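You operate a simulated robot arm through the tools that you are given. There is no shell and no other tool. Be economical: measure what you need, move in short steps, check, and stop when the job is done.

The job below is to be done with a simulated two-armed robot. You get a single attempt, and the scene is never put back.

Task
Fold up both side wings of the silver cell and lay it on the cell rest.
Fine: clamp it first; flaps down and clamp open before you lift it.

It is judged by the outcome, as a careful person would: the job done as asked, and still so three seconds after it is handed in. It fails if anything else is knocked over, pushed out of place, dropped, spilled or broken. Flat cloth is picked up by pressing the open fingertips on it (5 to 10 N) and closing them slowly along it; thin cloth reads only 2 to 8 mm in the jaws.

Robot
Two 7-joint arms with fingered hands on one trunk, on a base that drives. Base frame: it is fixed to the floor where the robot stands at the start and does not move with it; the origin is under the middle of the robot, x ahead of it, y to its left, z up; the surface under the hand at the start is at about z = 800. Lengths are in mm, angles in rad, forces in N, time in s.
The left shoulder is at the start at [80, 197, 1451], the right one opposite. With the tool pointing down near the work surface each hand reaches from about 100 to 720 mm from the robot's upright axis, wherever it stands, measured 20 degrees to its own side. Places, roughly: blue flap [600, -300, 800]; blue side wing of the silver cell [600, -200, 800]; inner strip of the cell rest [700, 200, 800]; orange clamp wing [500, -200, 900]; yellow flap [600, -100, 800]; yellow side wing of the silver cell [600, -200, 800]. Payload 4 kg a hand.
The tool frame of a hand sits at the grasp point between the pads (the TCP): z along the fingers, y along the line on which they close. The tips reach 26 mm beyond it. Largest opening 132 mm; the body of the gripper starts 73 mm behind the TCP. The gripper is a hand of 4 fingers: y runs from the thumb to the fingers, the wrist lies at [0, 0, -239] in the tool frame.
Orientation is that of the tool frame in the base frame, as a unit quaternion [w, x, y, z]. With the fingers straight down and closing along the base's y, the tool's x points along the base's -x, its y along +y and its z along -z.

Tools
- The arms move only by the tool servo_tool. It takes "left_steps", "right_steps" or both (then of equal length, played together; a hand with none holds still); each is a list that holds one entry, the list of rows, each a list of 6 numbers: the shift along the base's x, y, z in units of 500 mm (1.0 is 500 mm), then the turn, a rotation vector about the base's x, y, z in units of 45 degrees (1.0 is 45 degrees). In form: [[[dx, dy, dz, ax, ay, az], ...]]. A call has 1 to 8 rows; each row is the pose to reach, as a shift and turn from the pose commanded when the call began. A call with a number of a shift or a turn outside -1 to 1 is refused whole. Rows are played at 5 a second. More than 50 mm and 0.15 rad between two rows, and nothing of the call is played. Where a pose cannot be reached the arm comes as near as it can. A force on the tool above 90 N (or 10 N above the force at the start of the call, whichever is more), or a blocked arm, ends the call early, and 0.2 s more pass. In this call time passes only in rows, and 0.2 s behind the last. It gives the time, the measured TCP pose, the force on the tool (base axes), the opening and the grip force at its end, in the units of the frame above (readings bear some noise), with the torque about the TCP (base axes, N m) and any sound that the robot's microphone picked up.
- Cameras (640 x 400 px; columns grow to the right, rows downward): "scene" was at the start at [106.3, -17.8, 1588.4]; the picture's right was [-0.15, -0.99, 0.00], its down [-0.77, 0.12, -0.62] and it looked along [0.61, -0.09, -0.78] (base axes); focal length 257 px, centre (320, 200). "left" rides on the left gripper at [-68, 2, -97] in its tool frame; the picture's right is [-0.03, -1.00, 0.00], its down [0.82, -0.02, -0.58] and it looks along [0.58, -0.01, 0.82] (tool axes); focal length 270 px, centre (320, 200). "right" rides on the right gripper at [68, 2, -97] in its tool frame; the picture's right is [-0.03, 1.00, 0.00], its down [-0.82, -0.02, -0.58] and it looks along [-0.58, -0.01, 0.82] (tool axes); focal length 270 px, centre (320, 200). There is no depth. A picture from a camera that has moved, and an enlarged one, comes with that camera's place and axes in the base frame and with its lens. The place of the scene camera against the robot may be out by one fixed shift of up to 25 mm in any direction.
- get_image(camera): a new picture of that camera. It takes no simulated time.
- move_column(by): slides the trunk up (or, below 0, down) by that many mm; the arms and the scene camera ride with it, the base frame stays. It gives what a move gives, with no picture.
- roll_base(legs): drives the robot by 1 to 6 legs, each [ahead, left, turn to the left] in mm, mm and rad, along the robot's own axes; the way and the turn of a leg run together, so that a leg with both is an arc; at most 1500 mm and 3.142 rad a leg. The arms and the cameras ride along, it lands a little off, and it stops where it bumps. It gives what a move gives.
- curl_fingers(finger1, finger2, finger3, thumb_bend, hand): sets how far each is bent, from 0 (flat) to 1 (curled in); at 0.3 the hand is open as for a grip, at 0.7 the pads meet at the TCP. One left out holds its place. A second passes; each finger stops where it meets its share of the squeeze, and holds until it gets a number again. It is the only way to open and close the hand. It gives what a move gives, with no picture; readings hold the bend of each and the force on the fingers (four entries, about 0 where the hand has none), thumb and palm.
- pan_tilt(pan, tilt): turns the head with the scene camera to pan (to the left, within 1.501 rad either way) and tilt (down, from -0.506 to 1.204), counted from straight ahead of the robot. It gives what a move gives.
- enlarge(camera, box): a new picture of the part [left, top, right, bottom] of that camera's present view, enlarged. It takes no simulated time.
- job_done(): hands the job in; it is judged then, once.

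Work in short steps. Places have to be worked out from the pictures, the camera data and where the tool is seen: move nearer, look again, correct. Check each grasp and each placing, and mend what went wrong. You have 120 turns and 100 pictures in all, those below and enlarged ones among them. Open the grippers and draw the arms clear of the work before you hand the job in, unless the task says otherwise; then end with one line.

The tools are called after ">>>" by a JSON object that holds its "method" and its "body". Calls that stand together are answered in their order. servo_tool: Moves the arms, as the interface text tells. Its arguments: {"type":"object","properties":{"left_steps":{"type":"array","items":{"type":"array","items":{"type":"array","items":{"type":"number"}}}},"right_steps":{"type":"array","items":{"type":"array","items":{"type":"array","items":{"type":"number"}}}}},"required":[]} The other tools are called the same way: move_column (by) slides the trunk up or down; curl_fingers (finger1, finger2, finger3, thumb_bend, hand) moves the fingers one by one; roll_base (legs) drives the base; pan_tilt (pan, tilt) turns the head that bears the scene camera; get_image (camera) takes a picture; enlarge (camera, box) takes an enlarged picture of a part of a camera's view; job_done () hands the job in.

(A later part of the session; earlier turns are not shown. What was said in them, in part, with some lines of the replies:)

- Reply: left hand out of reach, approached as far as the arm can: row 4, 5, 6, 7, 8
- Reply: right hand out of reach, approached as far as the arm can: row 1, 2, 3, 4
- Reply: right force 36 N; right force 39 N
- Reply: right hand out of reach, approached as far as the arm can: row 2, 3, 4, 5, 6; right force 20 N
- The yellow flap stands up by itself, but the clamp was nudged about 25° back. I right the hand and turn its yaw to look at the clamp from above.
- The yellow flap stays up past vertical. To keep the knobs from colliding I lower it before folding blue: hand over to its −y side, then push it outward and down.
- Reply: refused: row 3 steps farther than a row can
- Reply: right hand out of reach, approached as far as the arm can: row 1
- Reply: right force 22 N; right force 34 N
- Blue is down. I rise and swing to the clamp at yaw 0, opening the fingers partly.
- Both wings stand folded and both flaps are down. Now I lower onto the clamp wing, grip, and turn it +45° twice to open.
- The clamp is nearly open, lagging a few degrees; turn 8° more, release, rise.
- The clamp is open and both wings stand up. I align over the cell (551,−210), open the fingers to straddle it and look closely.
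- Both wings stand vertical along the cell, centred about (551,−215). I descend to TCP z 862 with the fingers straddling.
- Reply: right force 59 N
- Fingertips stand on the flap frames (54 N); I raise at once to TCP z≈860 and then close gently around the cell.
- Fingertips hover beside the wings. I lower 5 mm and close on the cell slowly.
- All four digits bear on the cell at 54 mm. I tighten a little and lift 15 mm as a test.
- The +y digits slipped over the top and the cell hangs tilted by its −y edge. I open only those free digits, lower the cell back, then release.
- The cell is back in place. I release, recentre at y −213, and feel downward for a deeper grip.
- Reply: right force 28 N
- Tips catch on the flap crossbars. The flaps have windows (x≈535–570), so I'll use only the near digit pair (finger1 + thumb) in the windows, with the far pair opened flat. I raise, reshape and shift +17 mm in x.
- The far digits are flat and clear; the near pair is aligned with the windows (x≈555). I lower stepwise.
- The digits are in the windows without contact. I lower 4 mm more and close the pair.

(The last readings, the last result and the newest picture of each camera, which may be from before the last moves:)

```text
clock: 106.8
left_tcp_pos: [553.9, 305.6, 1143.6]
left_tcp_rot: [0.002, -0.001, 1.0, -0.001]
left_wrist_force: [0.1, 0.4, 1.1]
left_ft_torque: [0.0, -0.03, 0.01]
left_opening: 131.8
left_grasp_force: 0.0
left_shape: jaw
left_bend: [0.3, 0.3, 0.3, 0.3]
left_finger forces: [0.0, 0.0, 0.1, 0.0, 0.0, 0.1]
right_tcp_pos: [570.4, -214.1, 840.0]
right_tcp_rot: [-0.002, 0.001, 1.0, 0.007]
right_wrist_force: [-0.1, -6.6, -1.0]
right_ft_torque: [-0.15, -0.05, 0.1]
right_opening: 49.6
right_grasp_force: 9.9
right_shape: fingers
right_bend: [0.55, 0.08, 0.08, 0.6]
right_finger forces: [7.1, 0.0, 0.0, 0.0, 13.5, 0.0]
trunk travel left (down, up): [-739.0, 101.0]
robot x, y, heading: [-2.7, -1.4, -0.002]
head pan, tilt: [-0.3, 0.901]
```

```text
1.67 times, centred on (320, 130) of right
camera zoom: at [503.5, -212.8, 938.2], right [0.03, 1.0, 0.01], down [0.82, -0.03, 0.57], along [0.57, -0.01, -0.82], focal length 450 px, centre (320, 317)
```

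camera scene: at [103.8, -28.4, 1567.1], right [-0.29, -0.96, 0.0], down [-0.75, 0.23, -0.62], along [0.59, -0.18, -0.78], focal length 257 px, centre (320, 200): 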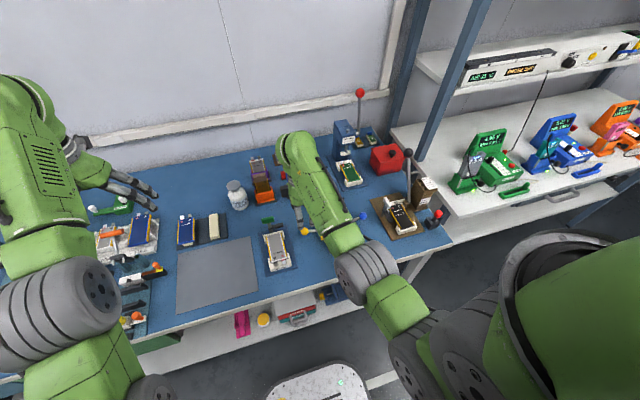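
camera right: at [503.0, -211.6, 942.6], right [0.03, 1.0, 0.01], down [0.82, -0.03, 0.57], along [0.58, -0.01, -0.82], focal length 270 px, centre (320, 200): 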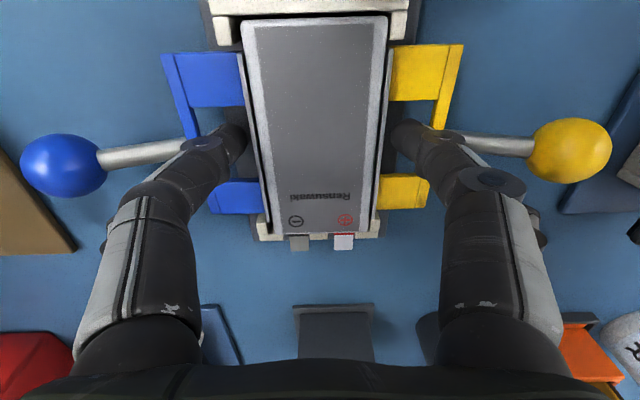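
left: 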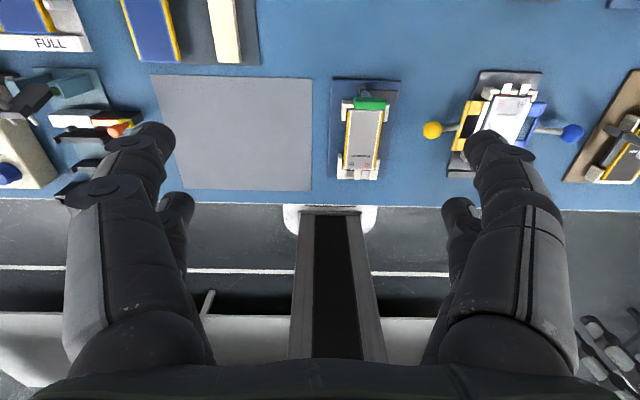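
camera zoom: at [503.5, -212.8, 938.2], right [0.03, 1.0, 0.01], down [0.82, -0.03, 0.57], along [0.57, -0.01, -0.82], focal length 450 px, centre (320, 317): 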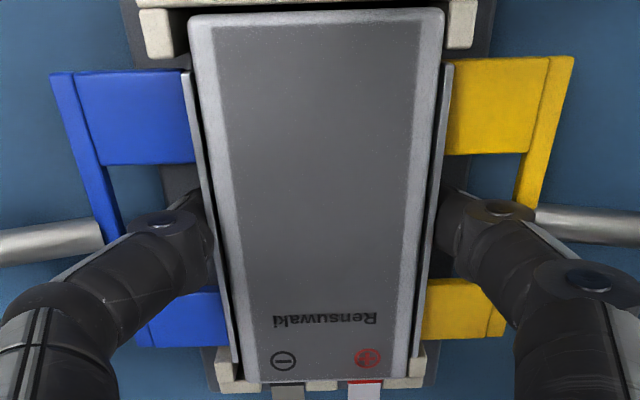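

Gripped low on the cell body (50 mm). The thumb side pushes harder, so I shift 1.5 mm to −y, then lift slowly.

>>> {"method": "servo_tool", "body": {"right_steps": [[[0, -0.003, 0, 0, 0, 0], [0, -0.003, 0.006, 0, 0, 0], [0, -0.003, 0.014, 0, 0, 0], [0, -0.003, 0.024, 0, 0, 0]]]}}

>>> {"method": "get_image", "body": {"camera": "right"}}

```text
clock: 107.8
left_tcp_pos: [554.4, 305.8, 1143.9]
left_tcp_rot: [0.003, -0.001, 1.0, 0.0]
left_wrist_force: [0.5, 0.1, -0.1]
left_ft_torque: [-0.01, -0.02, -0.01]
left_opening: 131.8
left_grasp_force: 0.1
left_shape: jaw
left_bend: [0.3, 0.3, 0.3, 0.3]
left_finger forces: [0.0, 0.0, 0.1, 0.1, 0.0, 0.0]
right_tcp_pos: [569.6, -214.6, 851.7]
right_tcp_rot: [-0.002, 0.001, 1.0, 0.006]
right_wrist_force: [0.2, -2.2, -1.3]
right_ft_torque: [-0.06, 0.02, -0.07]
right_opening: 49.4
right_grasp_force: 9.7
right_shape: fingers
right_bend: [0.54, 0.08, 0.08, 0.61]
right_finger forces: [8.8, 0.0, 0.0, 0.1, 10.6, 0.1]
trunk travel left (down, up): [-739.0, 101.0]
robot x, y, heading: [-0.7, 0.0, -0.001]
head pan, tilt: [-0.3, 0.901]
```

```text
23 pictures are left
camera right: at [502.7, -214.2, 949.8], right [0.03, 1.0, 0.01], down [0.82, -0.03, 0.57], along [0.57, -0.01, -0.82], focal length 270 px, centre (320, 200)
```

right: 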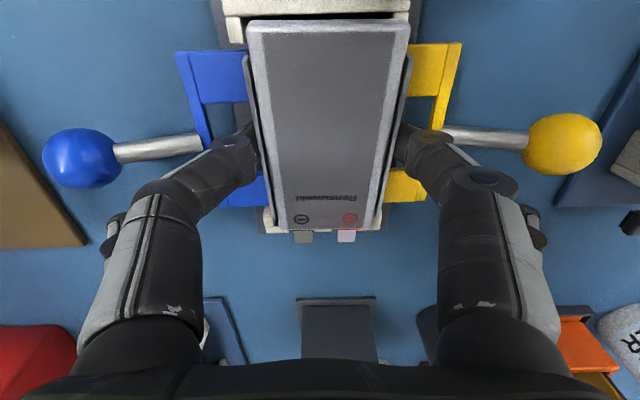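

The cell is rising with the hand. I lift further, clear of the former.

>>> {"method": "servo_tool", "body": {"right_steps": [[[0, 0, 0.03, 0, 0, 0], [0, 0, 0.06, 0, 0, 0], [0, 0, 0.1, 0, 0, 0], [0, 0, 0.14, 0, 0, 0]]]}}

>>> {"method": "get_image", "body": {"camera": "right"}}

>>> {"method": "enlarge", "body": {"camera": "scene", "box": [270, 150, 410, 250]}}

```text
clock: 108.8
left_tcp_pos: [555.3, 307.3, 1144.2]
left_tcp_rot: [0.002, 0.0, 1.0, 0.0]
left_wrist_force: [0.2, 0.2, 0.1]
left_ft_torque: [0.02, 0.0, 0.03]
left_opening: 132.1
left_grasp_force: 0.1
left_shape: jaw
left_bend: [0.3, 0.3, 0.3, 0.3]
left_finger forces: [0.0, 0.1, 0.1, 0.1, 0.0, 0.0]
right_tcp_pos: [569.9, -213.5, 922.7]
right_tcp_rot: [-0.002, 0.001, 1.0, 0.006]
right_wrist_force: [0.2, 0.1, -1.2]
right_ft_torque: [-0.01, 0.01, -0.01]
right_opening: 49.1
right_grasp_force: 9.6
right_shape: fingers
right_bend: [0.54, 0.08, 0.08, 0.61]
right_finger forces: [9.3, 0.0, 0.0, 0.0, 9.7, 0.0]
trunk travel left (down, up): [-739.0, 101.0]
robot x, y, heading: [0.3, 3.9, 0.004]
head pan, tilt: [-0.3, 0.901]
```

```text
22 pictures are left
camera right: at [503.1, -213.4, 1020.0], right [0.03, 1.0, 0.01], down [0.82, -0.03, 0.57], along [0.57, -0.01, -0.82], focal length 270 px, centre (320, 200)
```

right: 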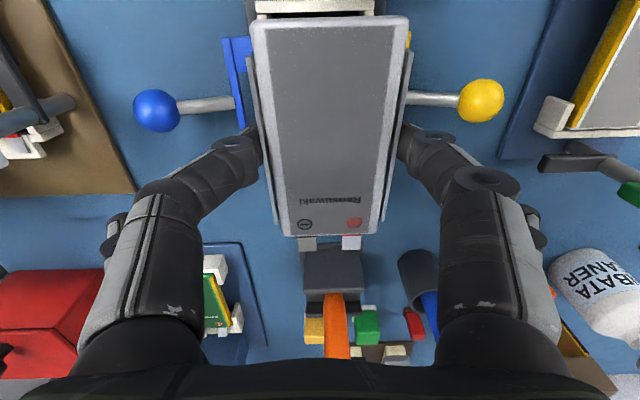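

```text
4.00 times, centred on (340, 200) of scene
camera zoom: at [103.7, -28.4, 1567.1], right [-0.3, -0.96, 0.0], down [-0.75, 0.23, -0.62], along [0.59, -0.18, -0.78], focal length 1027 px, centre (240, 200)
```

zoom: 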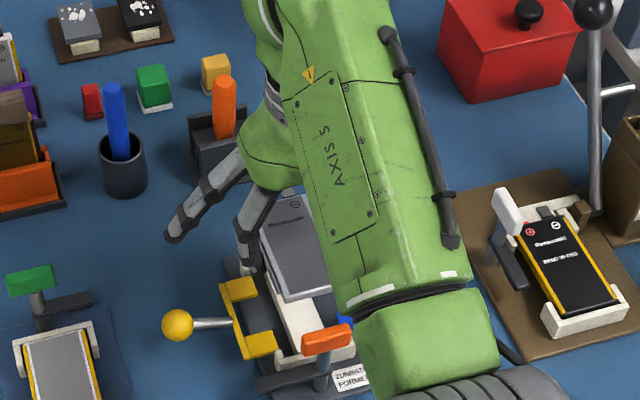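

The cell hangs level with both wings folded up (weight ≈1.2 N). I raise it to z≈1000, then drive the base left ~398 mm so the same arm pose comes over the rest.

>>> {"method": "servo_tool", "body": {"right_steps": [[[0, 0, 0.06, 0, 0, 0], [0, 0, 0.12, 0, 0, 0], [0, 0, 0.16, 0, 0, 0]]]}}

>>> {"method": "roll_base", "body": {"legs": [[0, 200, 0], [0, 198, 0]]}}

>>> {"method": "get_image", "body": {"camera": "right"}}

```text
clock: 109.6
left_tcp_pos: [554.1, 307.4, 1145.1]
left_tcp_rot: [0.003, -0.001, 1.0, 0.0]
left_wrist_force: [0.1, 1.2, 0.3]
left_ft_torque: [-0.03, -0.02, -0.01]
left_opening: 131.9
left_grasp_force: 0.0
left_shape: jaw
left_bend: [0.3, 0.3, 0.3, 0.3]
left_finger forces: [0.0, 0.0, 0.0, 0.0, 0.1, 0.1]
right_tcp_pos: [569.6, -215.1, 1002.5]
right_tcp_rot: [-0.002, 0.001, 1.0, 0.007]
right_wrist_force: [-0.5, 0.6, -0.8]
right_ft_torque: [0.0, 0.02, 0.0]
right_opening: 49.3
right_grasp_force: 9.6
right_shape: fingers
right_bend: [0.54, 0.08, 0.08, 0.61]
right_finger forces: [9.3, 0.0, 0.1, 0.0, 9.7, 0.1]
trunk travel left (down, up): [-739.0, 101.0]
robot x, y, heading: [1.1, 2.8, 0.003]
head pan, tilt: [-0.3, 0.901]
```

```text
clock: 112.3
left_tcp_pos: [554.3, 696.4, 1146.0]
left_tcp_rot: [0.003, -0.001, 1.0, 0.001]
left_wrist_force: [0.1, 0.6, -0.1]
left_ft_torque: [0.03, -0.01, -0.01]
left_opening: 131.8
left_grasp_force: 0.1
left_shape: jaw
left_bend: [0.3, 0.3, 0.3, 0.3]
left_finger forces: [0.0, 0.0, 0.0, 0.0, 0.0, 0.0]
right_tcp_pos: [570.1, 175.9, 1000.1]
right_tcp_rot: [-0.002, 0.002, 1.0, 0.008]
right_wrist_force: [0.4, -0.8, -1.4]
right_ft_torque: [0.0, -0.02, 0.0]
right_opening: 49.2
right_grasp_force: 9.5
right_shape: fingers
right_bend: [0.54, 0.08, 0.08, 0.61]
right_finger forces: [9.3, 0.0, 0.0, 0.0, 9.7, 0.0]
trunk travel left (down, up): [-739.0, 101.0]
robot x, y, heading: [1.7, 392.8, 0.001]
head pan, tilt: [-0.3, 0.901]
```

```text
20 pictures are left
camera right: at [502.6, 176.2, 1097.9], right [0.03, 1.0, 0.02], down [0.82, -0.03, 0.57], along [0.57, 0.0, -0.82], focal length 270 px, centre (320, 200)
```

right: 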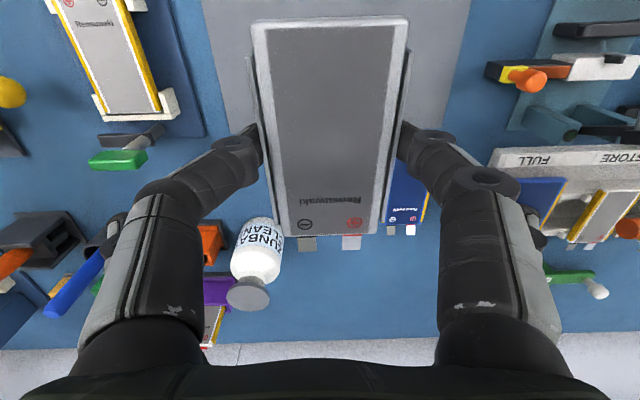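

The cell hides the rest in this view. I bring the far digits in to steady the cell, and pull the hand back 145 mm so that the camera sees the rest beyond the cell.

>>> {"method": "curl_fingers", "body": {"hand": "right", "finger2": 0.6, "finger3": 0.6}}

>>> {"method": "servo_tool", "body": {"right_steps": [[[-0.08, 0, 0, 0, 0, 0], [-0.16, 0, 0, 0, 0, 0], [-0.24, 0, 0, 0, 0, 0], [-0.29, 0, 0, 0, 0, 0]]]}}

>>> {"method": "get_image", "body": {"camera": "right"}}

```text
clock: 113.3
left_tcp_pos: [553.9, 701.2, 1143.1]
left_tcp_rot: [0.003, -0.001, 1.0, -0.001]
left_wrist_force: [-0.1, -0.5, -0.8]
left_ft_torque: [0.02, 0.01, 0.01]
left_opening: 131.6
left_grasp_force: 0.0
left_shape: jaw
left_bend: [0.3, 0.3, 0.3, 0.3]
left_finger forces: [0.1, 0.0, 0.0, 0.0, 0.0, 0.1]
right_tcp_pos: [570.0, 180.1, 1002.4]
right_tcp_rot: [-0.002, 0.001, 1.0, 0.005]
right_wrist_force: [0.7, 0.7, -1.2]
right_ft_torque: [0.01, -0.02, 0.0]
right_opening: 49.2
right_grasp_force: 13.5
right_shape: fingers
right_bend: [0.54, 0.53, 0.57, 0.61]
right_finger forces: [8.1, 5.1, 2.2, 0.1, 11.3, 0.1]
trunk travel left (down, up): [-739.0, 101.0]
robot x, y, heading: [1.8, 393.4, -0.002]
head pan, tilt: [-0.3, 0.901]
```

```text
clock: 114.3
left_tcp_pos: [553.8, 700.4, 1144.0]
left_tcp_rot: [0.003, -0.001, 1.0, 0.001]
left_wrist_force: [-0.8, 0.5, -0.3]
left_ft_torque: [0.02, -0.03, -0.02]
left_opening: 131.6
left_grasp_force: 0.1
left_shape: jaw
left_bend: [0.3, 0.3, 0.3, 0.3]
left_finger forces: [0.0, 0.0, 0.1, 0.1, 0.0, 0.0]
right_tcp_pos: [422.3, 180.8, 1004.6]
right_tcp_rot: [-0.001, 0.002, 1.0, 0.006]
right_wrist_force: [-0.8, 0.0, -0.4]
right_ft_torque: [0.03, -0.05, 0.01]
right_opening: 49.0
right_grasp_force: 13.0
right_shape: fingers
right_bend: [0.54, 0.53, 0.57, 0.61]
right_finger forces: [8.0, 5.0, 2.1, 0.0, 11.3, 0.0]
trunk travel left (down, up): [-739.0, 101.0]
robot x, y, heading: [-5.0, 392.6, 0.002]
head pan, tilt: [-0.3, 0.901]
```

```text
19 pictures are left
camera right: at [354.9, 181.9, 1100.9], right [0.03, 1.0, 0.01], down [0.82, -0.03, 0.58], along [0.58, -0.01, -0.82], focal length 270 px, centre (320, 200)
```

right: 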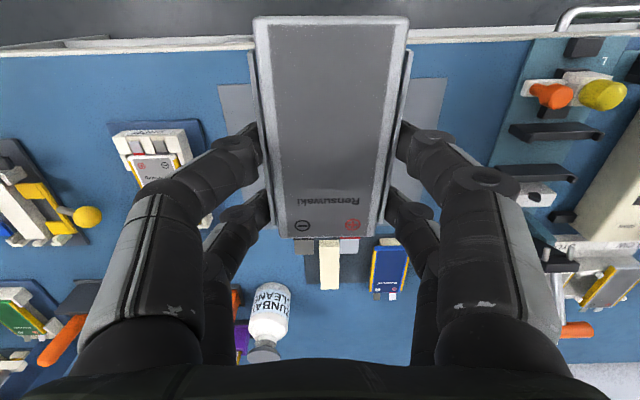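

>>> {"method": "enlarge", "body": {"camera": "right", "box": [240, 220, 420, 340]}}

```text
3.33 times, centred on (330, 280) of right
camera zoom: at [354.9, 181.9, 1100.9], right [0.03, 1.0, 0.01], down [0.82, -0.03, 0.58], along [0.58, -0.01, -0.82], focal length 901 px, centre (287, -67)
```

zoom: 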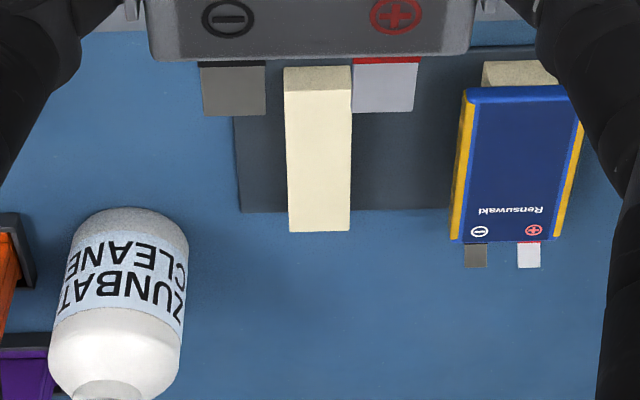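

The strip computes to x 638–732, y≈189.5, top z≈824, about 30 mm wide. I measure the cell's pose in the hand more precisely.

>>> {"method": "enlarge", "body": {"camera": "right", "box": [220, 0, 440, 250]}}

```text
1.60 times, centred on (330, 125) of right
camera zoom: at [354.9, 181.9, 1100.9], right [0.03, 1.0, 0.01], down [0.82, -0.03, 0.58], along [0.58, -0.01, -0.82], focal length 432 px, centre (304, 320)
```

zoom: 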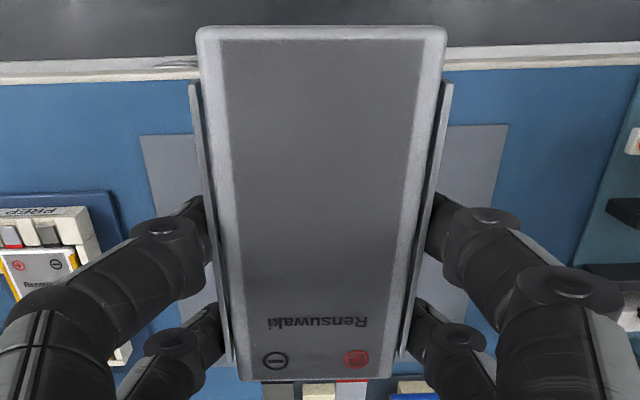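

Cell centre sits at TCP +(−15, +4). Target TCP is about (700,185). To have reach I drive 60 mm ahead, then move over the strip.

>>> {"method": "roll_base", "body": {"legs": [[60, 0, 0]]}}

```text
clock: 115.3
left_tcp_pos: [603.3, 699.8, 1150.9]
left_tcp_rot: [0.008, -0.001, 1.0, 0.0]
left_wrist_force: [-1.2, -0.4, -0.3]
left_ft_torque: [0.01, -0.07, 0.05]
left_opening: 132.2
left_grasp_force: 0.2
left_shape: jaw
left_bend: [0.3, 0.3, 0.3, 0.3]
left_finger forces: [0.0, 0.1, 0.0, 0.0, 0.1, 0.0]
right_tcp_pos: [473.2, 181.0, 1007.2]
right_tcp_rot: [0.002, 0.001, 1.0, 0.007]
right_wrist_force: [-0.5, -0.6, -0.7]
right_ft_torque: [-0.01, -0.12, 0.01]
right_opening: 49.4
right_grasp_force: 13.1
right_shape: fingers
right_bend: [0.54, 0.53, 0.57, 0.61]
right_finger forces: [8.0, 5.0, 2.2, 0.1, 11.2, 0.1]
trunk travel left (down, up): [-739.0, 101.0]
robot x, y, heading: [57.2, 395.0, 0.004]
head pan, tilt: [-0.3, 0.901]
```

Now forward over the strip at height.

>>> {"method": "servo_tool", "body": {"right_steps": [[[0.09, 0, 0, 0, 0, 0], [0.18, 0, 0, 0, 0, 0], [0.27, 0.004, 0, 0, 0, 0], [0.36, 0.008, 0, 0, 0, 0.02], [0.43, 0.008, 0, 0, 0, 0.02], [0.43, 0.008, -0.06, 0, 0, 0.02], [0.43, 0.008, -0.12, 0, 0, 0.02]]]}}

>>> {"method": "pan_tilt", "body": {"pan": -0.25, "tilt": 0.85}}

>>> {"method": "enlarge", "body": {"camera": "scene", "box": [220, 120, 420, 260]}}

>>> {"method": "get_image", "body": {"camera": "right"}}

```text
clock: 116.9
left_tcp_pos: [613.4, 700.9, 1143.8]
left_tcp_rot: [0.003, -0.001, 1.0, 0.0]
left_wrist_force: [0.4, 0.4, -0.1]
left_ft_torque: [-0.01, -0.01, 0.0]
left_opening: 132.0
left_grasp_force: 0.0
left_shape: jaw
left_bend: [0.3, 0.3, 0.3, 0.3]
left_finger forces: [0.0, 0.0, 0.1, 0.0, 0.1, 0.1]
right_tcp_pos: [700.4, 186.9, 941.3]
right_tcp_rot: [-0.002, -0.006, 1.0, 0.006]
right_wrist_force: [-0.9, -0.5, -1.1]
right_ft_torque: [0.0, -0.02, 0.0]
right_opening: 49.2
right_grasp_force: 13.3
right_shape: fingers
right_bend: [0.54, 0.53, 0.57, 0.61]
right_finger forces: [7.9, 5.1, 2.0, 0.0, 11.0, 0.0]
trunk travel left (down, up): [-739.0, 101.0]
robot x, y, heading: [55.6, 393.2, -0.003]
head pan, tilt: [-0.3, 0.901]
```

```text
clock: 117.5
left_tcp_pos: [613.2, 701.4, 1144.4]
left_tcp_rot: [0.003, -0.001, 1.0, 0.0]
left_wrist_force: [0.6, -0.3, 0.7]
left_ft_torque: [-0.01, 0.04, 0.03]
left_opening: 132.1
left_grasp_force: 0.0
left_shape: jaw
left_bend: [0.3, 0.3, 0.3, 0.3]
left_finger forces: [0.0, 0.0, 0.0, 0.0, 0.0, 0.1]
right_tcp_pos: [698.9, 185.2, 941.2]
right_tcp_rot: [-0.002, -0.006, 1.0, 0.006]
right_wrist_force: [-0.5, -0.9, -1.1]
right_ft_torque: [0.02, 0.0, -0.01]
right_opening: 48.9
right_grasp_force: 13.1
right_shape: fingers
right_bend: [0.54, 0.53, 0.57, 0.61]
right_finger forces: [7.9, 5.1, 2.2, 0.0, 11.0, 0.1]
trunk travel left (down, up): [-739.0, 101.0]
robot x, y, heading: [56.4, 398.8, -0.002]
head pan, tilt: [-0.25, 0.85]
```

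```text
2.86 times, centred on (320, 190) of scene
camera zoom: at [166.1, 368.8, 1570.9], right [-0.25, -0.97, 0.0], down [-0.73, 0.19, -0.66], along [0.64, -0.16, -0.75], focal length 734 px, centre (320, 229)
```

zoom: 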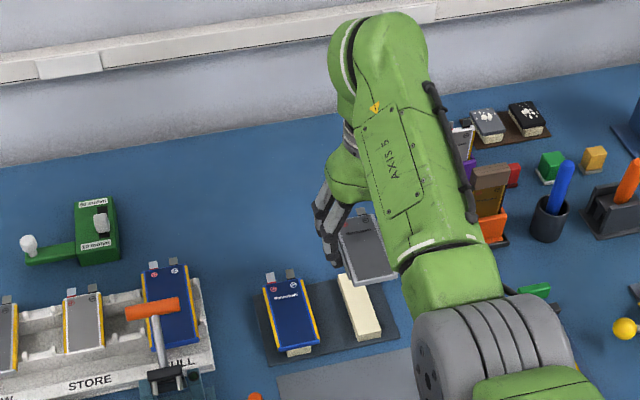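

```text
15 pictures are left
camera right: at [631.9, 185.4, 1038.6], right [0.01, 1.0, 0.01], down [0.82, -0.02, 0.57], along [0.57, 0.0, -0.82], focal length 270 px, centre (320, 200)
```

right: 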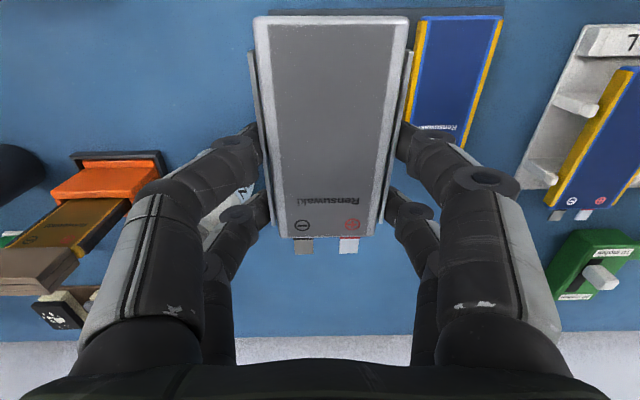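

Aligned over the free strip. The bottle is close to the −y fingers, so I place 9 mm nearer to the robot, lower to z≈868 and check.

>>> {"method": "servo_tool", "body": {"right_steps": [[[-0.018, 0, -0.02, 0, 0, 0], [-0.018, 0, -0.07, 0, 0, 0], [-0.018, 0, -0.11, 0, 0, 0], [-0.018, 0, -0.146, 0, 0, 0]]]}}

>>> {"method": "get_image", "body": {"camera": "right"}}

>>> {"method": "enlarge", "body": {"camera": "scene", "box": [280, 160, 400, 260]}}

```text
clock: 118.5
left_tcp_pos: [612.4, 699.6, 1143.6]
left_tcp_rot: [0.003, 0.0, 1.0, 0.0]
left_wrist_force: [-1.0, -0.2, 0.2]
left_ft_torque: [0.02, 0.0, -0.01]
left_opening: 132.1
left_grasp_force: 0.0
left_shape: jaw
left_bend: [0.3, 0.3, 0.3, 0.3]
left_finger forces: [0.1, 0.0, 0.1, 0.0, 0.0, 0.0]
right_tcp_pos: [689.5, 185.2, 868.0]
right_tcp_rot: [-0.001, -0.006, 1.0, 0.007]
right_wrist_force: [-0.3, 0.4, -0.7]
right_ft_torque: [0.02, -0.05, 0.04]
right_opening: 49.4
right_grasp_force: 13.2
right_shape: fingers
right_bend: [0.54, 0.53, 0.57, 0.61]
right_finger forces: [7.9, 4.9, 2.1, 0.0, 11.0, 0.0]
trunk travel left (down, up): [-739.0, 101.0]
robot x, y, heading: [56.5, 393.7, -0.0]
head pan, tilt: [-0.25, 0.85]
```

```text
14 pictures are left
camera right: at [621.5, 184.5, 965.1], right [0.01, 1.0, 0.01], down [0.82, -0.02, 0.58], along [0.58, 0.0, -0.82], focal length 270 px, centre (320, 200)
```

right: 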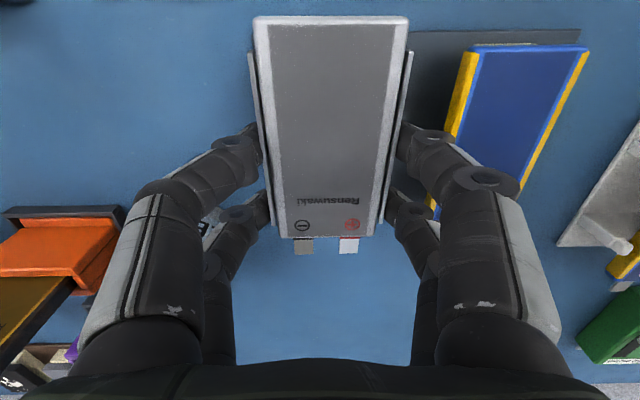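

```text
4.00 times, centred on (340, 210) of scene
camera zoom: at [165.4, 368.8, 1571.0], right [-0.25, -0.97, 0.0], down [-0.73, 0.19, -0.66], along [0.64, -0.16, -0.75], focal length 1027 px, centre (240, 160)
```

zoom: 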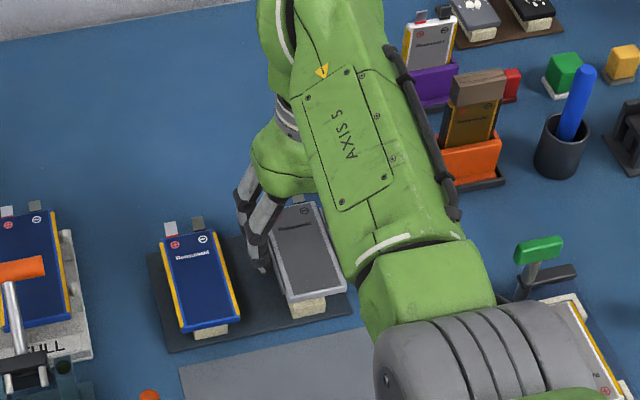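

The strip is right under the cell. I lower in small steps until contact.

>>> {"method": "servo_tool", "body": {"right_steps": [[[0, 0, -0.012, 0, 0, 0], [0, 0, -0.02, 0, 0, 0], [0, 0, -0.026, 0, 0, 0]]]}}

>>> {"method": "servo_tool", "body": {"right_steps": [[[0, 0, -0.006, 0, 0, 0]]]}}

```text
clock: 119.3
left_tcp_pos: [612.7, 701.2, 1143.8]
left_tcp_rot: [0.003, -0.001, 1.0, 0.0]
left_wrist_force: [0.0, -0.8, -0.4]
left_ft_torque: [0.04, 0.01, 0.02]
left_opening: 132.0
left_grasp_force: 0.0
left_shape: jaw
left_bend: [0.3, 0.3, 0.3, 0.3]
left_finger forces: [0.0, 0.1, 0.1, 0.0, 0.0, 0.1]
right_tcp_pos: [688.3, 185.6, 856.1]
right_tcp_rot: [-0.001, -0.006, 1.0, 0.007]
right_wrist_force: [0.7, 0.6, -1.0]
right_ft_torque: [0.02, -0.03, 0.0]
right_opening: 49.0
right_grasp_force: 12.7
right_shape: fingers
right_bend: [0.54, 0.53, 0.57, 0.61]
right_finger forces: [8.0, 4.9, 2.0, 0.0, 10.9, 0.1]
trunk travel left (down, up): [-739.0, 101.0]
robot x, y, heading: [56.0, 393.9, 0.004]
head pan, tilt: [-0.25, 0.85]
```

```text
clock: 119.7
left_tcp_pos: [612.3, 701.2, 1144.1]
left_tcp_rot: [0.003, -0.001, 1.0, 0.0]
left_wrist_force: [-0.2, 0.7, 0.1]
left_ft_torque: [0.01, 0.04, -0.01]
left_opening: 131.9
left_grasp_force: 0.0
left_shape: jaw
left_bend: [0.3, 0.3, 0.3, 0.3]
left_finger forces: [0.1, 0.0, 0.1, 0.0, 0.1, 0.0]
right_tcp_pos: [688.6, 183.9, 854.7]
right_tcp_rot: [-0.001, -0.005, 1.0, 0.006]
right_wrist_force: [0.4, 0.2, -1.4]
right_ft_torque: [0.0, 0.0, 0.01]
right_opening: 48.9
right_grasp_force: 13.3
right_shape: fingers
right_bend: [0.54, 0.53, 0.57, 0.61]
right_finger forces: [7.8, 4.9, 2.1, 0.0, 10.9, 0.1]
trunk travel left (down, up): [-739.0, 101.0]
robot x, y, heading: [58.0, 395.4, -0.002]
head pan, tilt: [-0.25, 0.85]
```

No contact yet; continue 2–3 mm at a time.

>>> {"method": "servo_tool", "body": {"right_steps": [[[0, 0, -0.006, 0, 0, 0]]]}}

>>> {"method": "servo_tool", "body": {"right_steps": [[[0, 0, -0.006, 0, 0, 0]]]}}

>>> {"method": "servo_tool", "body": {"right_steps": [[[0, 0, -0.004, 0, 0, 0]]]}}

>>> {"method": "get_image", "body": {"camera": "right"}}

```text
clock: 120.1
left_tcp_pos: [613.1, 700.7, 1144.5]
left_tcp_rot: [0.004, -0.001, 1.0, 0.0]
left_wrist_force: [0.4, -0.3, -1.0]
left_ft_torque: [-0.02, -0.01, 0.01]
left_opening: 131.5
left_grasp_force: 0.1
left_shape: jaw
left_bend: [0.3, 0.3, 0.3, 0.3]
left_finger forces: [0.0, 0.0, 0.0, 0.0, 0.1, 0.0]
right_tcp_pos: [688.0, 183.2, 851.7]
right_tcp_rot: [-0.002, -0.006, 1.0, 0.006]
right_wrist_force: [-0.2, -0.9, -1.0]
right_ft_torque: [0.0, -0.01, 0.04]
right_opening: 49.2
right_grasp_force: 12.9
right_shape: fingers
right_bend: [0.54, 0.53, 0.57, 0.61]
right_finger forces: [7.9, 5.0, 2.0, 0.0, 10.8, 0.0]
trunk travel left (down, up): [-739.0, 101.0]
robot x, y, heading: [57.5, 394.7, -0.002]
head pan, tilt: [-0.25, 0.85]
```

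```text
clock: 120.5
left_tcp_pos: [612.5, 701.0, 1144.7]
left_tcp_rot: [0.003, -0.001, 1.0, 0.0]
left_wrist_force: [0.6, -0.6, -0.1]
left_ft_torque: [0.01, -0.01, 0.0]
left_opening: 131.7
left_grasp_force: 0.1
left_shape: jaw
left_bend: [0.3, 0.3, 0.3, 0.3]
left_finger forces: [0.1, 0.0, 0.0, 0.0, 0.1, 0.1]
right_tcp_pos: [688.6, 184.9, 848.9]
right_tcp_rot: [-0.002, -0.006, 1.0, 0.005]
right_wrist_force: [-0.1, 0.1, -0.9]
right_ft_torque: [-0.02, 0.0, 0.0]
right_opening: 49.2
right_grasp_force: 13.0
right_shape: fingers
right_bend: [0.54, 0.53, 0.57, 0.61]
right_finger forces: [7.7, 4.9, 2.1, 0.1, 10.9, 0.1]
trunk travel left (down, up): [-739.0, 101.0]
robot x, y, heading: [58.1, 390.5, 0.002]
head pan, tilt: [-0.25, 0.85]
```

```text
clock: 120.9
left_tcp_pos: [612.9, 701.1, 1144.2]
left_tcp_rot: [0.004, -0.001, 1.0, 0.0]
left_wrist_force: [1.2, -0.3, 0.2]
left_ft_torque: [0.0, 0.01, 0.02]
left_opening: 131.9
left_grasp_force: 0.1
left_shape: jaw
left_bend: [0.3, 0.3, 0.3, 0.3]
left_finger forces: [0.1, 0.1, 0.0, 0.0, 0.0, 0.1]
right_tcp_pos: [688.3, 184.9, 844.8]
right_tcp_rot: [-0.002, -0.007, 1.0, 0.006]
right_wrist_force: [-0.2, -0.4, -1.7]
right_ft_torque: [-0.03, 0.0, 0.02]
right_opening: 49.1
right_grasp_force: 12.8
right_shape: fingers
right_bend: [0.54, 0.53, 0.57, 0.61]
right_finger forces: [7.8, 4.9, 2.1, 0.0, 10.9, 0.0]
trunk travel left (down, up): [-739.0, 101.0]
robot x, y, heading: [58.1, 395.2, -0.002]
head pan, tilt: [-0.25, 0.85]
```

```text
12 pictures are left
camera right: at [621.4, 184.9, 942.8], right [0.01, 1.0, 0.01], down [0.82, -0.02, 0.57], along [0.57, 0.0, -0.82], focal length 270 px, centre (320, 200)
```

right: 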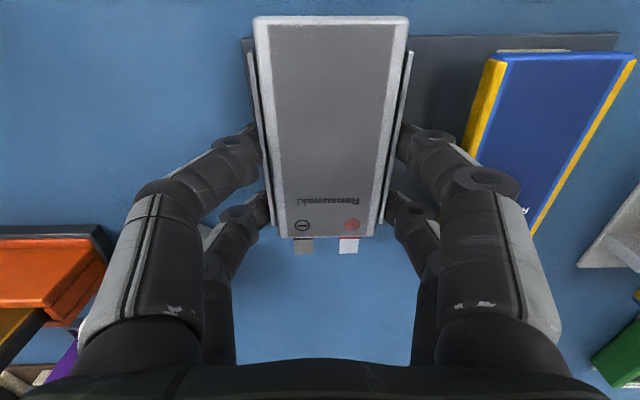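

Still free; continue lowering.

>>> {"method": "servo_tool", "body": {"right_steps": [[[0, 0, -0.006, 0, 0, 0]]]}}

>>> {"method": "servo_tool", "body": {"right_steps": [[[0, 0, -0.004, 0, 0, 0]]]}}

```text
clock: 121.3
left_tcp_pos: [612.1, 701.4, 1144.3]
left_tcp_rot: [0.004, -0.001, 1.0, 0.0]
left_wrist_force: [0.3, 0.4, -0.2]
left_ft_torque: [0.01, 0.0, -0.03]
left_opening: 131.7
left_grasp_force: 0.1
left_shape: jaw
left_bend: [0.3, 0.3, 0.3, 0.3]
left_finger forces: [0.0, 0.0, 0.1, 0.0, 0.1, 0.1]
right_tcp_pos: [688.6, 185.0, 841.7]
right_tcp_rot: [-0.001, -0.006, 1.0, 0.006]
right_wrist_force: [-0.1, -0.1, -0.5]
right_ft_torque: [-0.01, -0.03, 0.0]
right_opening: 49.1
right_grasp_force: 13.5
right_shape: fingers
right_bend: [0.54, 0.53, 0.57, 0.61]
right_finger forces: [7.8, 4.9, 2.1, 0.1, 10.9, 0.1]
trunk travel left (down, up): [-739.0, 101.0]
robot x, y, heading: [52.9, 396.5, 0.0]
head pan, tilt: [-0.25, 0.85]
```

```text
clock: 121.7
left_tcp_pos: [613.1, 700.9, 1144.6]
left_tcp_rot: [0.004, -0.001, 1.0, 0.0]
left_wrist_force: [0.1, 0.1, -0.8]
left_ft_torque: [0.0, 0.02, -0.01]
left_opening: 132.0
left_grasp_force: 0.0
left_shape: jaw
left_bend: [0.3, 0.3, 0.3, 0.3]
left_finger forces: [0.0, 0.1, 0.2, 0.0, 0.0, 0.0]
right_tcp_pos: [686.9, 184.4, 841.4]
right_tcp_rot: [-0.001, -0.006, 1.0, 0.006]
right_wrist_force: [0.2, -0.2, 0.0]
right_ft_torque: [-0.03, -0.02, 0.01]
right_opening: 49.1
right_grasp_force: 13.1
right_shape: fingers
right_bend: [0.54, 0.53, 0.57, 0.61]
right_finger forces: [7.8, 4.9, 2.2, 0.1, 11.0, 0.1]
trunk travel left (down, up): [-739.0, 101.0]
robot x, y, heading: [54.6, 392.7, 0.001]
head pan, tilt: [-0.25, 0.85]
```

Weight is coming off (−1 → 0 N): touching. One more 2 mm.

>>> {"method": "servo_tool", "body": {"right_steps": [[[0, 0, -0.004, 0, 0, 0]]]}}

>>> {"method": "enlarge", "body": {"camera": "scene", "box": [280, 160, 400, 260]}}

```text
clock: 122.1
left_tcp_pos: [613.1, 701.4, 1144.9]
left_tcp_rot: [0.003, -0.001, 1.0, 0.0]
left_wrist_force: [1.3, -1.1, -0.6]
left_ft_torque: [0.0, -0.02, 0.03]
left_opening: 132.0
left_grasp_force: 0.2
left_shape: jaw
left_bend: [0.3, 0.3, 0.3, 0.3]
left_finger forces: [0.0, 0.1, 0.0, 0.0, 0.0, 0.0]
right_tcp_pos: [687.0, 183.6, 838.4]
right_tcp_rot: [-0.002, -0.007, 1.0, 0.006]
right_wrist_force: [0.7, -0.2, -0.3]
right_ft_torque: [0.03, -0.02, 0.0]
right_opening: 49.0
right_grasp_force: 12.4
right_shape: fingers
right_bend: [0.54, 0.54, 0.57, 0.61]
right_finger forces: [8.0, 4.6, 1.9, 0.0, 11.1, 0.0]
trunk travel left (down, up): [-739.0, 101.0]
robot x, y, heading: [55.9, 392.0, -0.0]
head pan, tilt: [-0.25, 0.85]
```

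```text
4.00 times, centred on (340, 210) of scene
camera zoom: at [165.4, 369.1, 1571.0], right [-0.25, -0.97, 0.0], down [-0.73, 0.19, -0.66], along [0.64, -0.16, -0.75], focal length 1027 px, centre (240, 160)
```

zoom: 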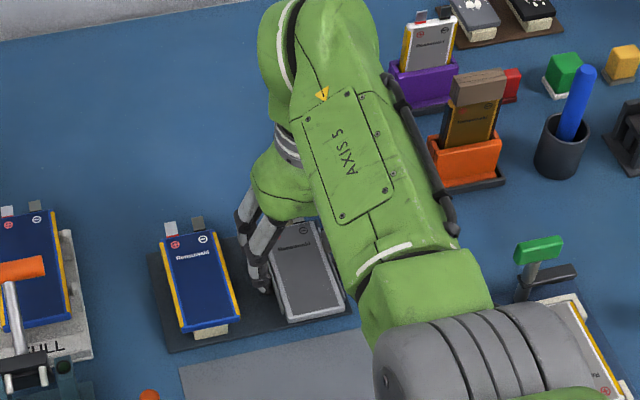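

>>> {"method": "servo_tool", "body": {"right_steps": [[[0, 0, -0.004, 0, 0, 0]]]}}

>>> {"method": "servo_tool", "body": {"right_steps": [[[0, 0, -0.003, 0, 0, 0]]]}}

```text
clock: 122.5
left_tcp_pos: [612.3, 700.2, 1144.3]
left_tcp_rot: [0.003, -0.001, 1.0, 0.0]
left_wrist_force: [0.2, 0.3, 0.3]
left_ft_torque: [-0.02, 0.01, 0.0]
left_opening: 131.9
left_grasp_force: 0.0
left_shape: jaw
left_bend: [0.3, 0.3, 0.3, 0.3]
left_finger forces: [0.0, 0.0, 0.0, 0.0, 0.1, 0.0]
right_tcp_pos: [686.4, 184.7, 838.0]
right_tcp_rot: [-0.001, -0.006, 1.0, 0.006]
right_wrist_force: [0.9, -0.5, 1.5]
right_ft_torque: [0.08, -0.01, 0.01]
right_opening: 48.7
right_grasp_force: 11.9
right_shape: fingers
right_bend: [0.54, 0.54, 0.57, 0.61]
right_finger forces: [7.0, 4.4, 1.9, 0.0, 10.9, 0.0]
trunk travel left (down, up): [-739.0, 101.0]
robot x, y, heading: [57.4, 395.7, 0.004]
head pan, tilt: [-0.25, 0.85]
```

```text
clock: 122.9
left_tcp_pos: [612.2, 701.3, 1144.6]
left_tcp_rot: [0.004, 0.0, 1.0, -0.001]
left_wrist_force: [-0.5, 0.4, 0.3]
left_ft_torque: [0.0, -0.02, -0.03]
left_opening: 132.0
left_grasp_force: 0.1
left_shape: jaw
left_bend: [0.3, 0.3, 0.3, 0.3]
left_finger forces: [0.1, 0.1, 0.0, 0.0, 0.1, 0.0]
right_tcp_pos: [687.0, 185.7, 837.0]
right_tcp_rot: [-0.001, -0.006, 1.0, 0.006]
right_wrist_force: [0.5, -0.8, 5.0]
right_ft_torque: [-0.06, 0.03, 0.03]
right_opening: 47.9
right_grasp_force: 12.3
right_shape: fingers
right_bend: [0.55, 0.55, 0.58, 0.61]
right_finger forces: [6.9, 4.3, 2.9, 0.0, 10.6, 0.0]
trunk travel left (down, up): [-739.0, 101.0]
robot x, y, heading: [58.5, 392.8, 0.002]
head pan, tilt: [-0.25, 0.85]
```

Firm contact (5 N): the cell rests on the strip. I release, opening only a little to stay clear of the neighbours.

>>> {"method": "curl_fingers", "body": {"hand": "right", "finger1": 0.52, "finger2": 0.52, "finger3": 0.53, "thumb_bend": 0.56}}

>>> {"method": "curl_fingers", "body": {"hand": "right", "finger1": 0.49, "finger2": 0.49, "finger3": 0.49, "thumb_bend": 0.49}}

>>> {"method": "get_image", "body": {"camera": "right"}}

```text
clock: 123.9
left_tcp_pos: [611.2, 701.3, 1144.5]
left_tcp_rot: [0.004, -0.002, 1.0, -0.001]
left_wrist_force: [0.3, 0.4, 0.4]
left_ft_torque: [-0.01, 0.0, -0.03]
left_opening: 132.0
left_grasp_force: 0.0
left_shape: jaw
left_bend: [0.3, 0.3, 0.3, 0.3]
left_finger forces: [0.0, 0.1, 0.0, 0.0, 0.0, 0.0]
right_tcp_pos: [688.2, 185.3, 837.1]
right_tcp_rot: [-0.001, -0.006, 1.0, 0.005]
right_wrist_force: [1.4, 2.4, 8.7]
right_ft_torque: [-0.22, -0.12, 0.1]
right_opening: 52.9
right_grasp_force: 4.9
right_shape: fingers
right_bend: [0.52, 0.52, 0.57, 0.56]
right_finger forces: [0.2, 0.1, 6.5, 0.0, 2.7, 0.0]
trunk travel left (down, up): [-739.0, 101.0]
robot x, y, heading: [59.7, 397.8, 0.001]
head pan, tilt: [-0.25, 0.85]
```

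```text
clock: 124.9
left_tcp_pos: [611.6, 701.1, 1144.0]
left_tcp_rot: [0.004, 0.0, 1.0, -0.002]
left_wrist_force: [0.1, -0.8, 0.7]
left_ft_torque: [0.0, -0.01, -0.01]
left_opening: 132.1
left_grasp_force: 0.1
left_shape: jaw
left_bend: [0.3, 0.3, 0.3, 0.3]
left_finger forces: [0.1, 0.0, 0.1, 0.1, 0.0, 0.0]
right_tcp_pos: [687.1, 186.0, 837.2]
right_tcp_rot: [-0.001, -0.006, 1.0, 0.005]
right_wrist_force: [0.9, 4.2, 10.8]
right_ft_torque: [-0.23, -0.22, 0.1]
right_opening: 68.7
right_grasp_force: 4.8
right_shape: fingers
right_bend: [0.49, 0.49, 0.57, 0.49]
right_finger forces: [0.0, 0.0, 10.0, 0.1, 0.2, 0.1]
trunk travel left (down, up): [-739.0, 101.0]
robot x, y, heading: [59.0, 393.8, -0.001]
head pan, tilt: [-0.25, 0.85]
```

```text
10 pictures are left
camera right: at [619.5, 185.7, 933.7], right [0.01, 1.0, 0.01], down [0.82, -0.02, 0.58], along [0.58, 0.0, -0.82], focal length 270 px, centre (320, 200)
```

right: 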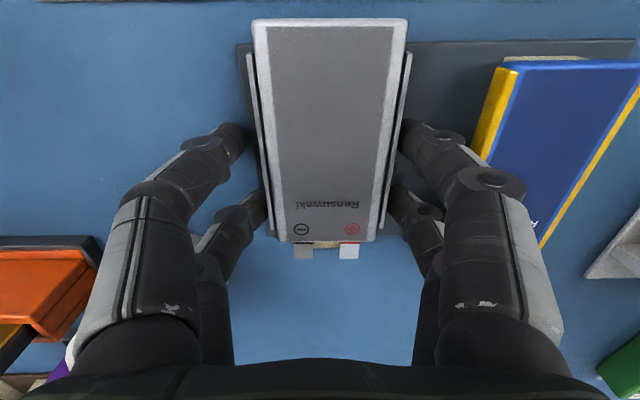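

Finger3's tip seems stopped, pressing on the plate (upward 11 N). I relieve it, raise 4 mm, and open it then.

>>> {"method": "servo_tool", "body": {"right_steps": [[[0, -0.004, 0.004, 0, 0, 0], [0, -0.004, 0.008, 0, 0, 0]]]}}

>>> {"method": "curl_fingers", "body": {"hand": "right", "finger3": 0.5}}

>>> {"method": "enlarge", "body": {"camera": "right", "box": [180, 10, 440, 270]}}

```text
clock: 125.5
left_tcp_pos: [612.7, 701.0, 1144.3]
left_tcp_rot: [0.004, -0.001, 1.0, 0.0]
left_wrist_force: [0.3, -0.7, -0.7]
left_ft_torque: [-0.04, 0.03, 0.02]
left_opening: 132.0
left_grasp_force: 0.1
left_shape: jaw
left_bend: [0.3, 0.3, 0.3, 0.3]
left_finger forces: [0.0, 0.0, 0.0, 0.0, 0.0, 0.0]
right_tcp_pos: [687.0, 182.1, 838.3]
right_tcp_rot: [-0.003, -0.007, 1.0, 0.006]
right_wrist_force: [-0.6, -1.0, 1.3]
right_ft_torque: [-0.03, 0.05, 0.0]
right_opening: 69.2
right_grasp_force: 0.1
right_shape: fingers
right_bend: [0.49, 0.49, 0.49, 0.49]
right_finger forces: [0.1, 0.0, 0.0, 0.0, 0.0, 0.0]
trunk travel left (down, up): [-739.0, 101.0]
robot x, y, heading: [55.0, 393.4, 0.0]
head pan, tilt: [-0.25, 0.85]
```

```text
clock: 126.5
left_tcp_pos: [613.6, 700.5, 1144.3]
left_tcp_rot: [0.003, -0.002, 1.0, 0.001]
left_wrist_force: [-0.9, 0.5, 0.3]
left_ft_torque: [0.0, 0.01, -0.02]
left_opening: 131.9
left_grasp_force: 0.0
left_shape: jaw
left_bend: [0.3, 0.3, 0.3, 0.3]
left_finger forces: [0.0, 0.1, 0.1, 0.0, 0.0, 0.0]
right_tcp_pos: [687.8, 182.8, 840.3]
right_tcp_rot: [-0.002, -0.006, 1.0, 0.006]
right_wrist_force: [0.5, -0.2, 0.3]
right_ft_torque: [0.01, 0.02, 0.0]
right_opening: 69.2
right_grasp_force: 0.1
right_shape: fingers
right_bend: [0.49, 0.49, 0.5, 0.49]
right_finger forces: [0.1, 0.0, 0.0, 0.0, 0.0, 0.1]
trunk travel left (down, up): [-739.0, 101.0]
robot x, y, heading: [58.6, 394.0, 0.003]
head pan, tilt: [-0.25, 0.85]
```

```text
1.54 times, centred on (310, 140) of right
camera zoom: at [620.9, 183.2, 936.9], right [0.01, 1.0, 0.01], down [0.82, -0.02, 0.57], along [0.57, 0.0, -0.82], focal length 416 px, centre (335, 292)
```

zoom: 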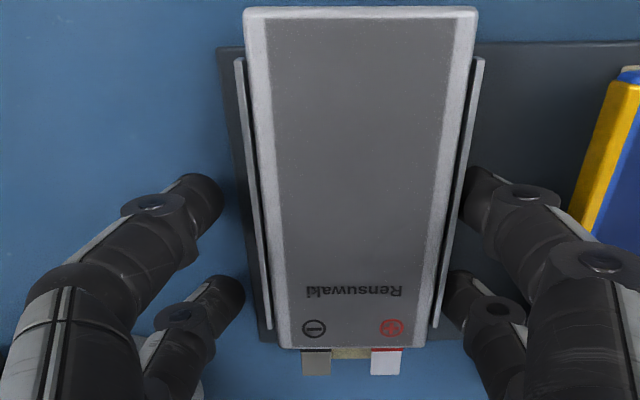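

All digits are free. I centre +3 mm and rise straight up, then back away.

>>> {"method": "servo_tool", "body": {"right_steps": [[[0, 0.005, 0.004, 0, 0, 0], [0, 0.005, 0.04, 0, 0, 0], [0, 0.005, 0.1, 0, 0, 0], [0, 0.005, 0.18, 0, 0, 0], [0, 0.005, 0.26, 0, 0, 0], [-0.08, 0.005, 0.3, 0, 0, 0], [-0.17, 0.005, 0.31, 0, 0, 0], [-0.26, 0.005, 0.32, 0, 0, 0]]]}}

>>> {"method": "get_image", "body": {"camera": "right"}}

```text
clock: 128.3
left_tcp_pos: [611.3, 700.7, 1144.6]
left_tcp_rot: [0.005, -0.001, 1.0, 0.0]
left_wrist_force: [-0.6, 0.3, 0.0]
left_ft_torque: [0.0, 0.0, 0.01]
left_opening: 131.9
left_grasp_force: 0.1
left_shape: jaw
left_bend: [0.3, 0.3, 0.3, 0.3]
left_finger forces: [0.0, 0.0, 0.1, 0.1, 0.1, 0.1]
right_tcp_pos: [558.2, 186.7, 1000.2]
right_tcp_rot: [-0.001, -0.006, 1.0, 0.006]
right_wrist_force: [0.6, 0.1, 0.2]
right_ft_torque: [-0.03, -0.02, 0.01]
right_opening: 69.1
right_grasp_force: 0.2
right_shape: fingers
right_bend: [0.49, 0.49, 0.5, 0.49]
right_finger forces: [0.1, 0.0, 0.1, 0.0, 0.1, 0.1]
trunk travel left (down, up): [-739.0, 101.0]
robot x, y, heading: [63.3, 392.4, 0.001]
head pan, tilt: [-0.25, 0.85]
```

```text
8 pictures are left
camera right: at [490.2, 186.1, 1097.0], right [0.01, 1.0, 0.01], down [0.82, -0.02, 0.58], along [0.58, 0.0, -0.82], focal length 270 px, centre (320, 200)
```

right: 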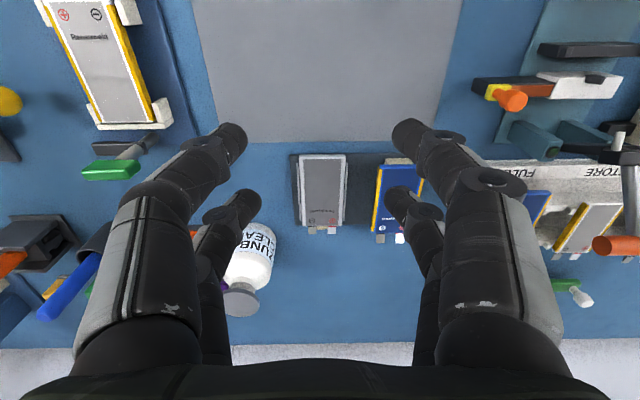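

The cell lies on the rest and the bottle still stands. I zoom to check the lay and the wings.

>>> {"method": "enlarge", "body": {"camera": "right", "box": [270, 130, 430, 260]}}

>>> {"method": "enlarge", "body": {"camera": "scene", "box": [250, 150, 400, 260]}}

```text
3.08 times, centred on (350, 195) of right
camera zoom: at [490.2, 186.1, 1097.0], right [0.01, 1.0, 0.01], down [0.82, -0.02, 0.58], along [0.58, 0.0, -0.82], focal length 832 px, centre (228, 215)
```

zoom: 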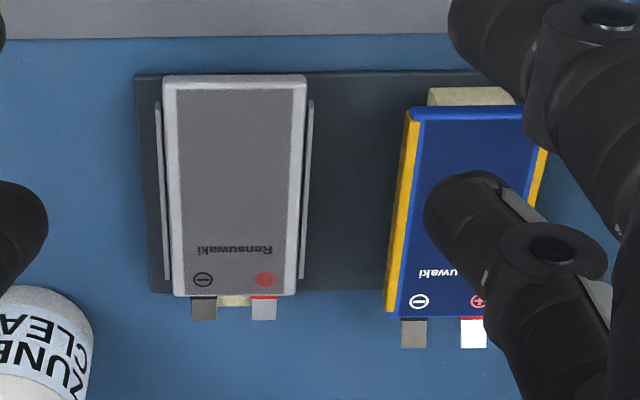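

```text
3.64 times, centred on (325, 205) of scene
camera zoom: at [162.6, 369.3, 1571.2], right [-0.25, -0.97, 0.0], down [-0.73, 0.19, -0.66], along [0.64, -0.16, -0.75], focal length 934 px, centre (302, 182)
```

zoom: 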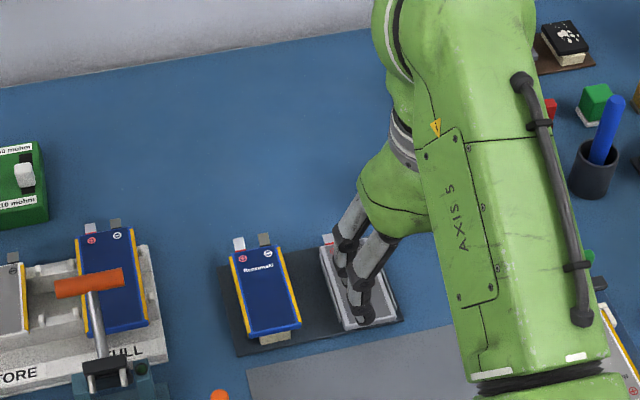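

The cell lies flat on the inner strip with both wings up. I withdraw the hand further, open it, and take a last look at the former.

>>> {"method": "servo_tool", "body": {"right_steps": [[[-0.06, -0.04, 0, 0, 0, 0], [-0.12, -0.08, 0, 0, 0, 0], [-0.16, -0.14, 0, 0, 0, 0]]]}}

>>> {"method": "curl_fingers", "body": {"hand": "right", "finger1": 0.3, "finger2": 0.3, "finger3": 0.3, "thumb_bend": 0.3}}

>>> {"method": "pan_tilt", "body": {"pan": -0.6, "tilt": 0.75}}

>>> {"method": "get_image", "body": {"camera": "scene"}}

```text
clock: 129.1
left_tcp_pos: [611.0, 700.2, 1144.5]
left_tcp_rot: [0.004, -0.001, 1.0, 0.0]
left_wrist_force: [-0.1, -0.4, -0.9]
left_ft_torque: [0.02, -0.01, -0.02]
left_opening: 132.1
left_grasp_force: 0.1
left_shape: jaw
left_bend: [0.3, 0.3, 0.3, 0.3]
left_finger forces: [0.0, 0.0, 0.0, 0.1, 0.1, 0.0]
right_tcp_pos: [477.9, 114.9, 1001.1]
right_tcp_rot: [-0.002, -0.006, 1.0, 0.007]
right_wrist_force: [-0.5, 0.6, -0.7]
right_ft_torque: [-0.03, -0.02, 0.0]
right_opening: 69.2
right_grasp_force: 0.0
right_shape: fingers
right_bend: [0.49, 0.49, 0.5, 0.49]
right_finger forces: [0.0, 0.0, 0.0, 0.0, 0.0, 0.0]
trunk travel left (down, up): [-739.0, 101.0]
robot x, y, heading: [56.9, 396.0, 0.003]
head pan, tilt: [-0.25, 0.85]
```

```text
clock: 130.1
left_tcp_pos: [612.3, 701.4, 1144.7]
left_tcp_rot: [0.004, -0.001, 1.0, -0.001]
left_wrist_force: [-0.6, -0.3, 1.2]
left_ft_torque: [0.01, 0.0, 0.0]
left_opening: 131.8
left_grasp_force: 0.1
left_shape: jaw
left_bend: [0.3, 0.3, 0.3, 0.3]
left_finger forces: [0.0, 0.0, 0.0, 0.0, 0.0, 0.1]
right_tcp_pos: [478.2, 115.5, 1000.0]
right_tcp_rot: [-0.002, -0.006, 1.0, 0.006]
right_wrist_force: [0.1, -0.1, -0.4]
right_ft_torque: [0.02, -0.02, -0.01]
right_opening: 132.5
right_grasp_force: 0.1
right_shape: fingers
right_bend: [0.3, 0.3, 0.3, 0.3]
right_finger forces: [0.0, 0.1, 0.0, 0.0, 0.0, 0.0]
trunk travel left (down, up): [-739.0, 101.0]
robot x, y, heading: [52.3, 391.5, 0.001]
head pan, tilt: [-0.25, 0.85]
```

```text
clock: 131.0
left_tcp_pos: [612.7, 699.9, 1144.6]
left_tcp_rot: [0.003, -0.001, 1.0, -0.001]
left_wrist_force: [0.6, -0.9, 0.4]
left_ft_torque: [0.0, -0.01, 0.01]
left_opening: 131.8
left_grasp_force: 0.0
left_shape: jaw
left_bend: [0.3, 0.3, 0.3, 0.3]
left_finger forces: [0.0, 0.1, 0.1, 0.0, 0.1, 0.1]
right_tcp_pos: [477.6, 115.5, 999.6]
right_tcp_rot: [-0.003, -0.006, 1.0, 0.006]
right_wrist_force: [0.4, 0.4, -0.2]
right_ft_torque: [0.04, 0.0, 0.0]
right_opening: 132.3
right_grasp_force: 0.1
right_shape: fingers
right_bend: [0.3, 0.3, 0.3, 0.3]
right_finger forces: [0.0, 0.0, 0.0, 0.1, 0.0, 0.1]
trunk travel left (down, up): [-739.0, 101.0]
robot x, y, heading: [56.4, 396.8, -0.0]
head pan, tilt: [-0.6, 0.75]
```

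```text
5 pictures are left
camera scene: at [157.8, 341.5, 1579.0], right [-0.56, -0.83, 0.0], down [-0.56, 0.38, -0.73], along [0.6, -0.41, -0.68], focal length 257 px, centre (320, 200)
```

scene: 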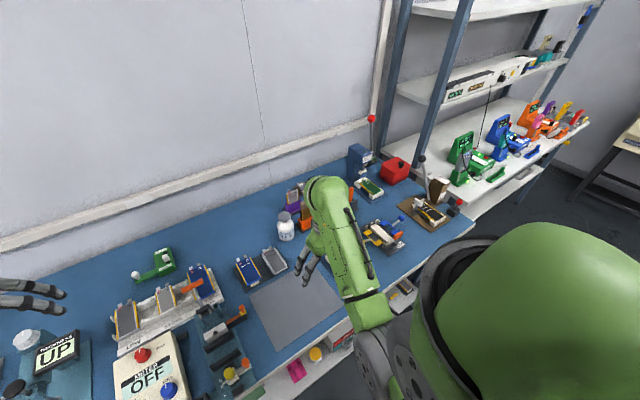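

>>> {"method": "enlarge", "body": {"camera": "scene", "box": [220, 200, 420, 300]}}

```text
3.20 times, centred on (320, 250) of scene
camera zoom: at [157.8, 341.5, 1579.0], right [-0.56, -0.83, 0.0], down [-0.56, 0.38, -0.73], along [0.6, -0.41, -0.68], focal length 822 px, centre (320, 40)
```

zoom: 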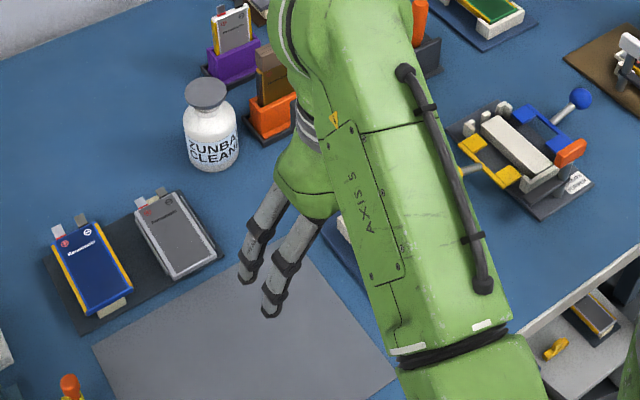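

The cell lies on the rest with its wings folded, the former is empty with its flaps down, and everything around it is still standing. I hand the job in.

>>> {"method": "job_done", "body": {}}

```text
The job is handed in.
```

The silver cell lies flat on the inner strip of the cell rest with both side wings folded up. I clamped it before folding, and put the flaps down and opened the clamp before lifting. The cell sits about 12 mm nearer the robot than the strip's centre, to keep the fingers clear of the bottle. While I raised the yellow flap, the hand strayed and knocked the clamp about 30° open; I closed it again before finishing the folds. My first lift slipped, and I set the cell back in the former before gripping it lower. Nothing else was moved or knocked over as far as the last pictures show.
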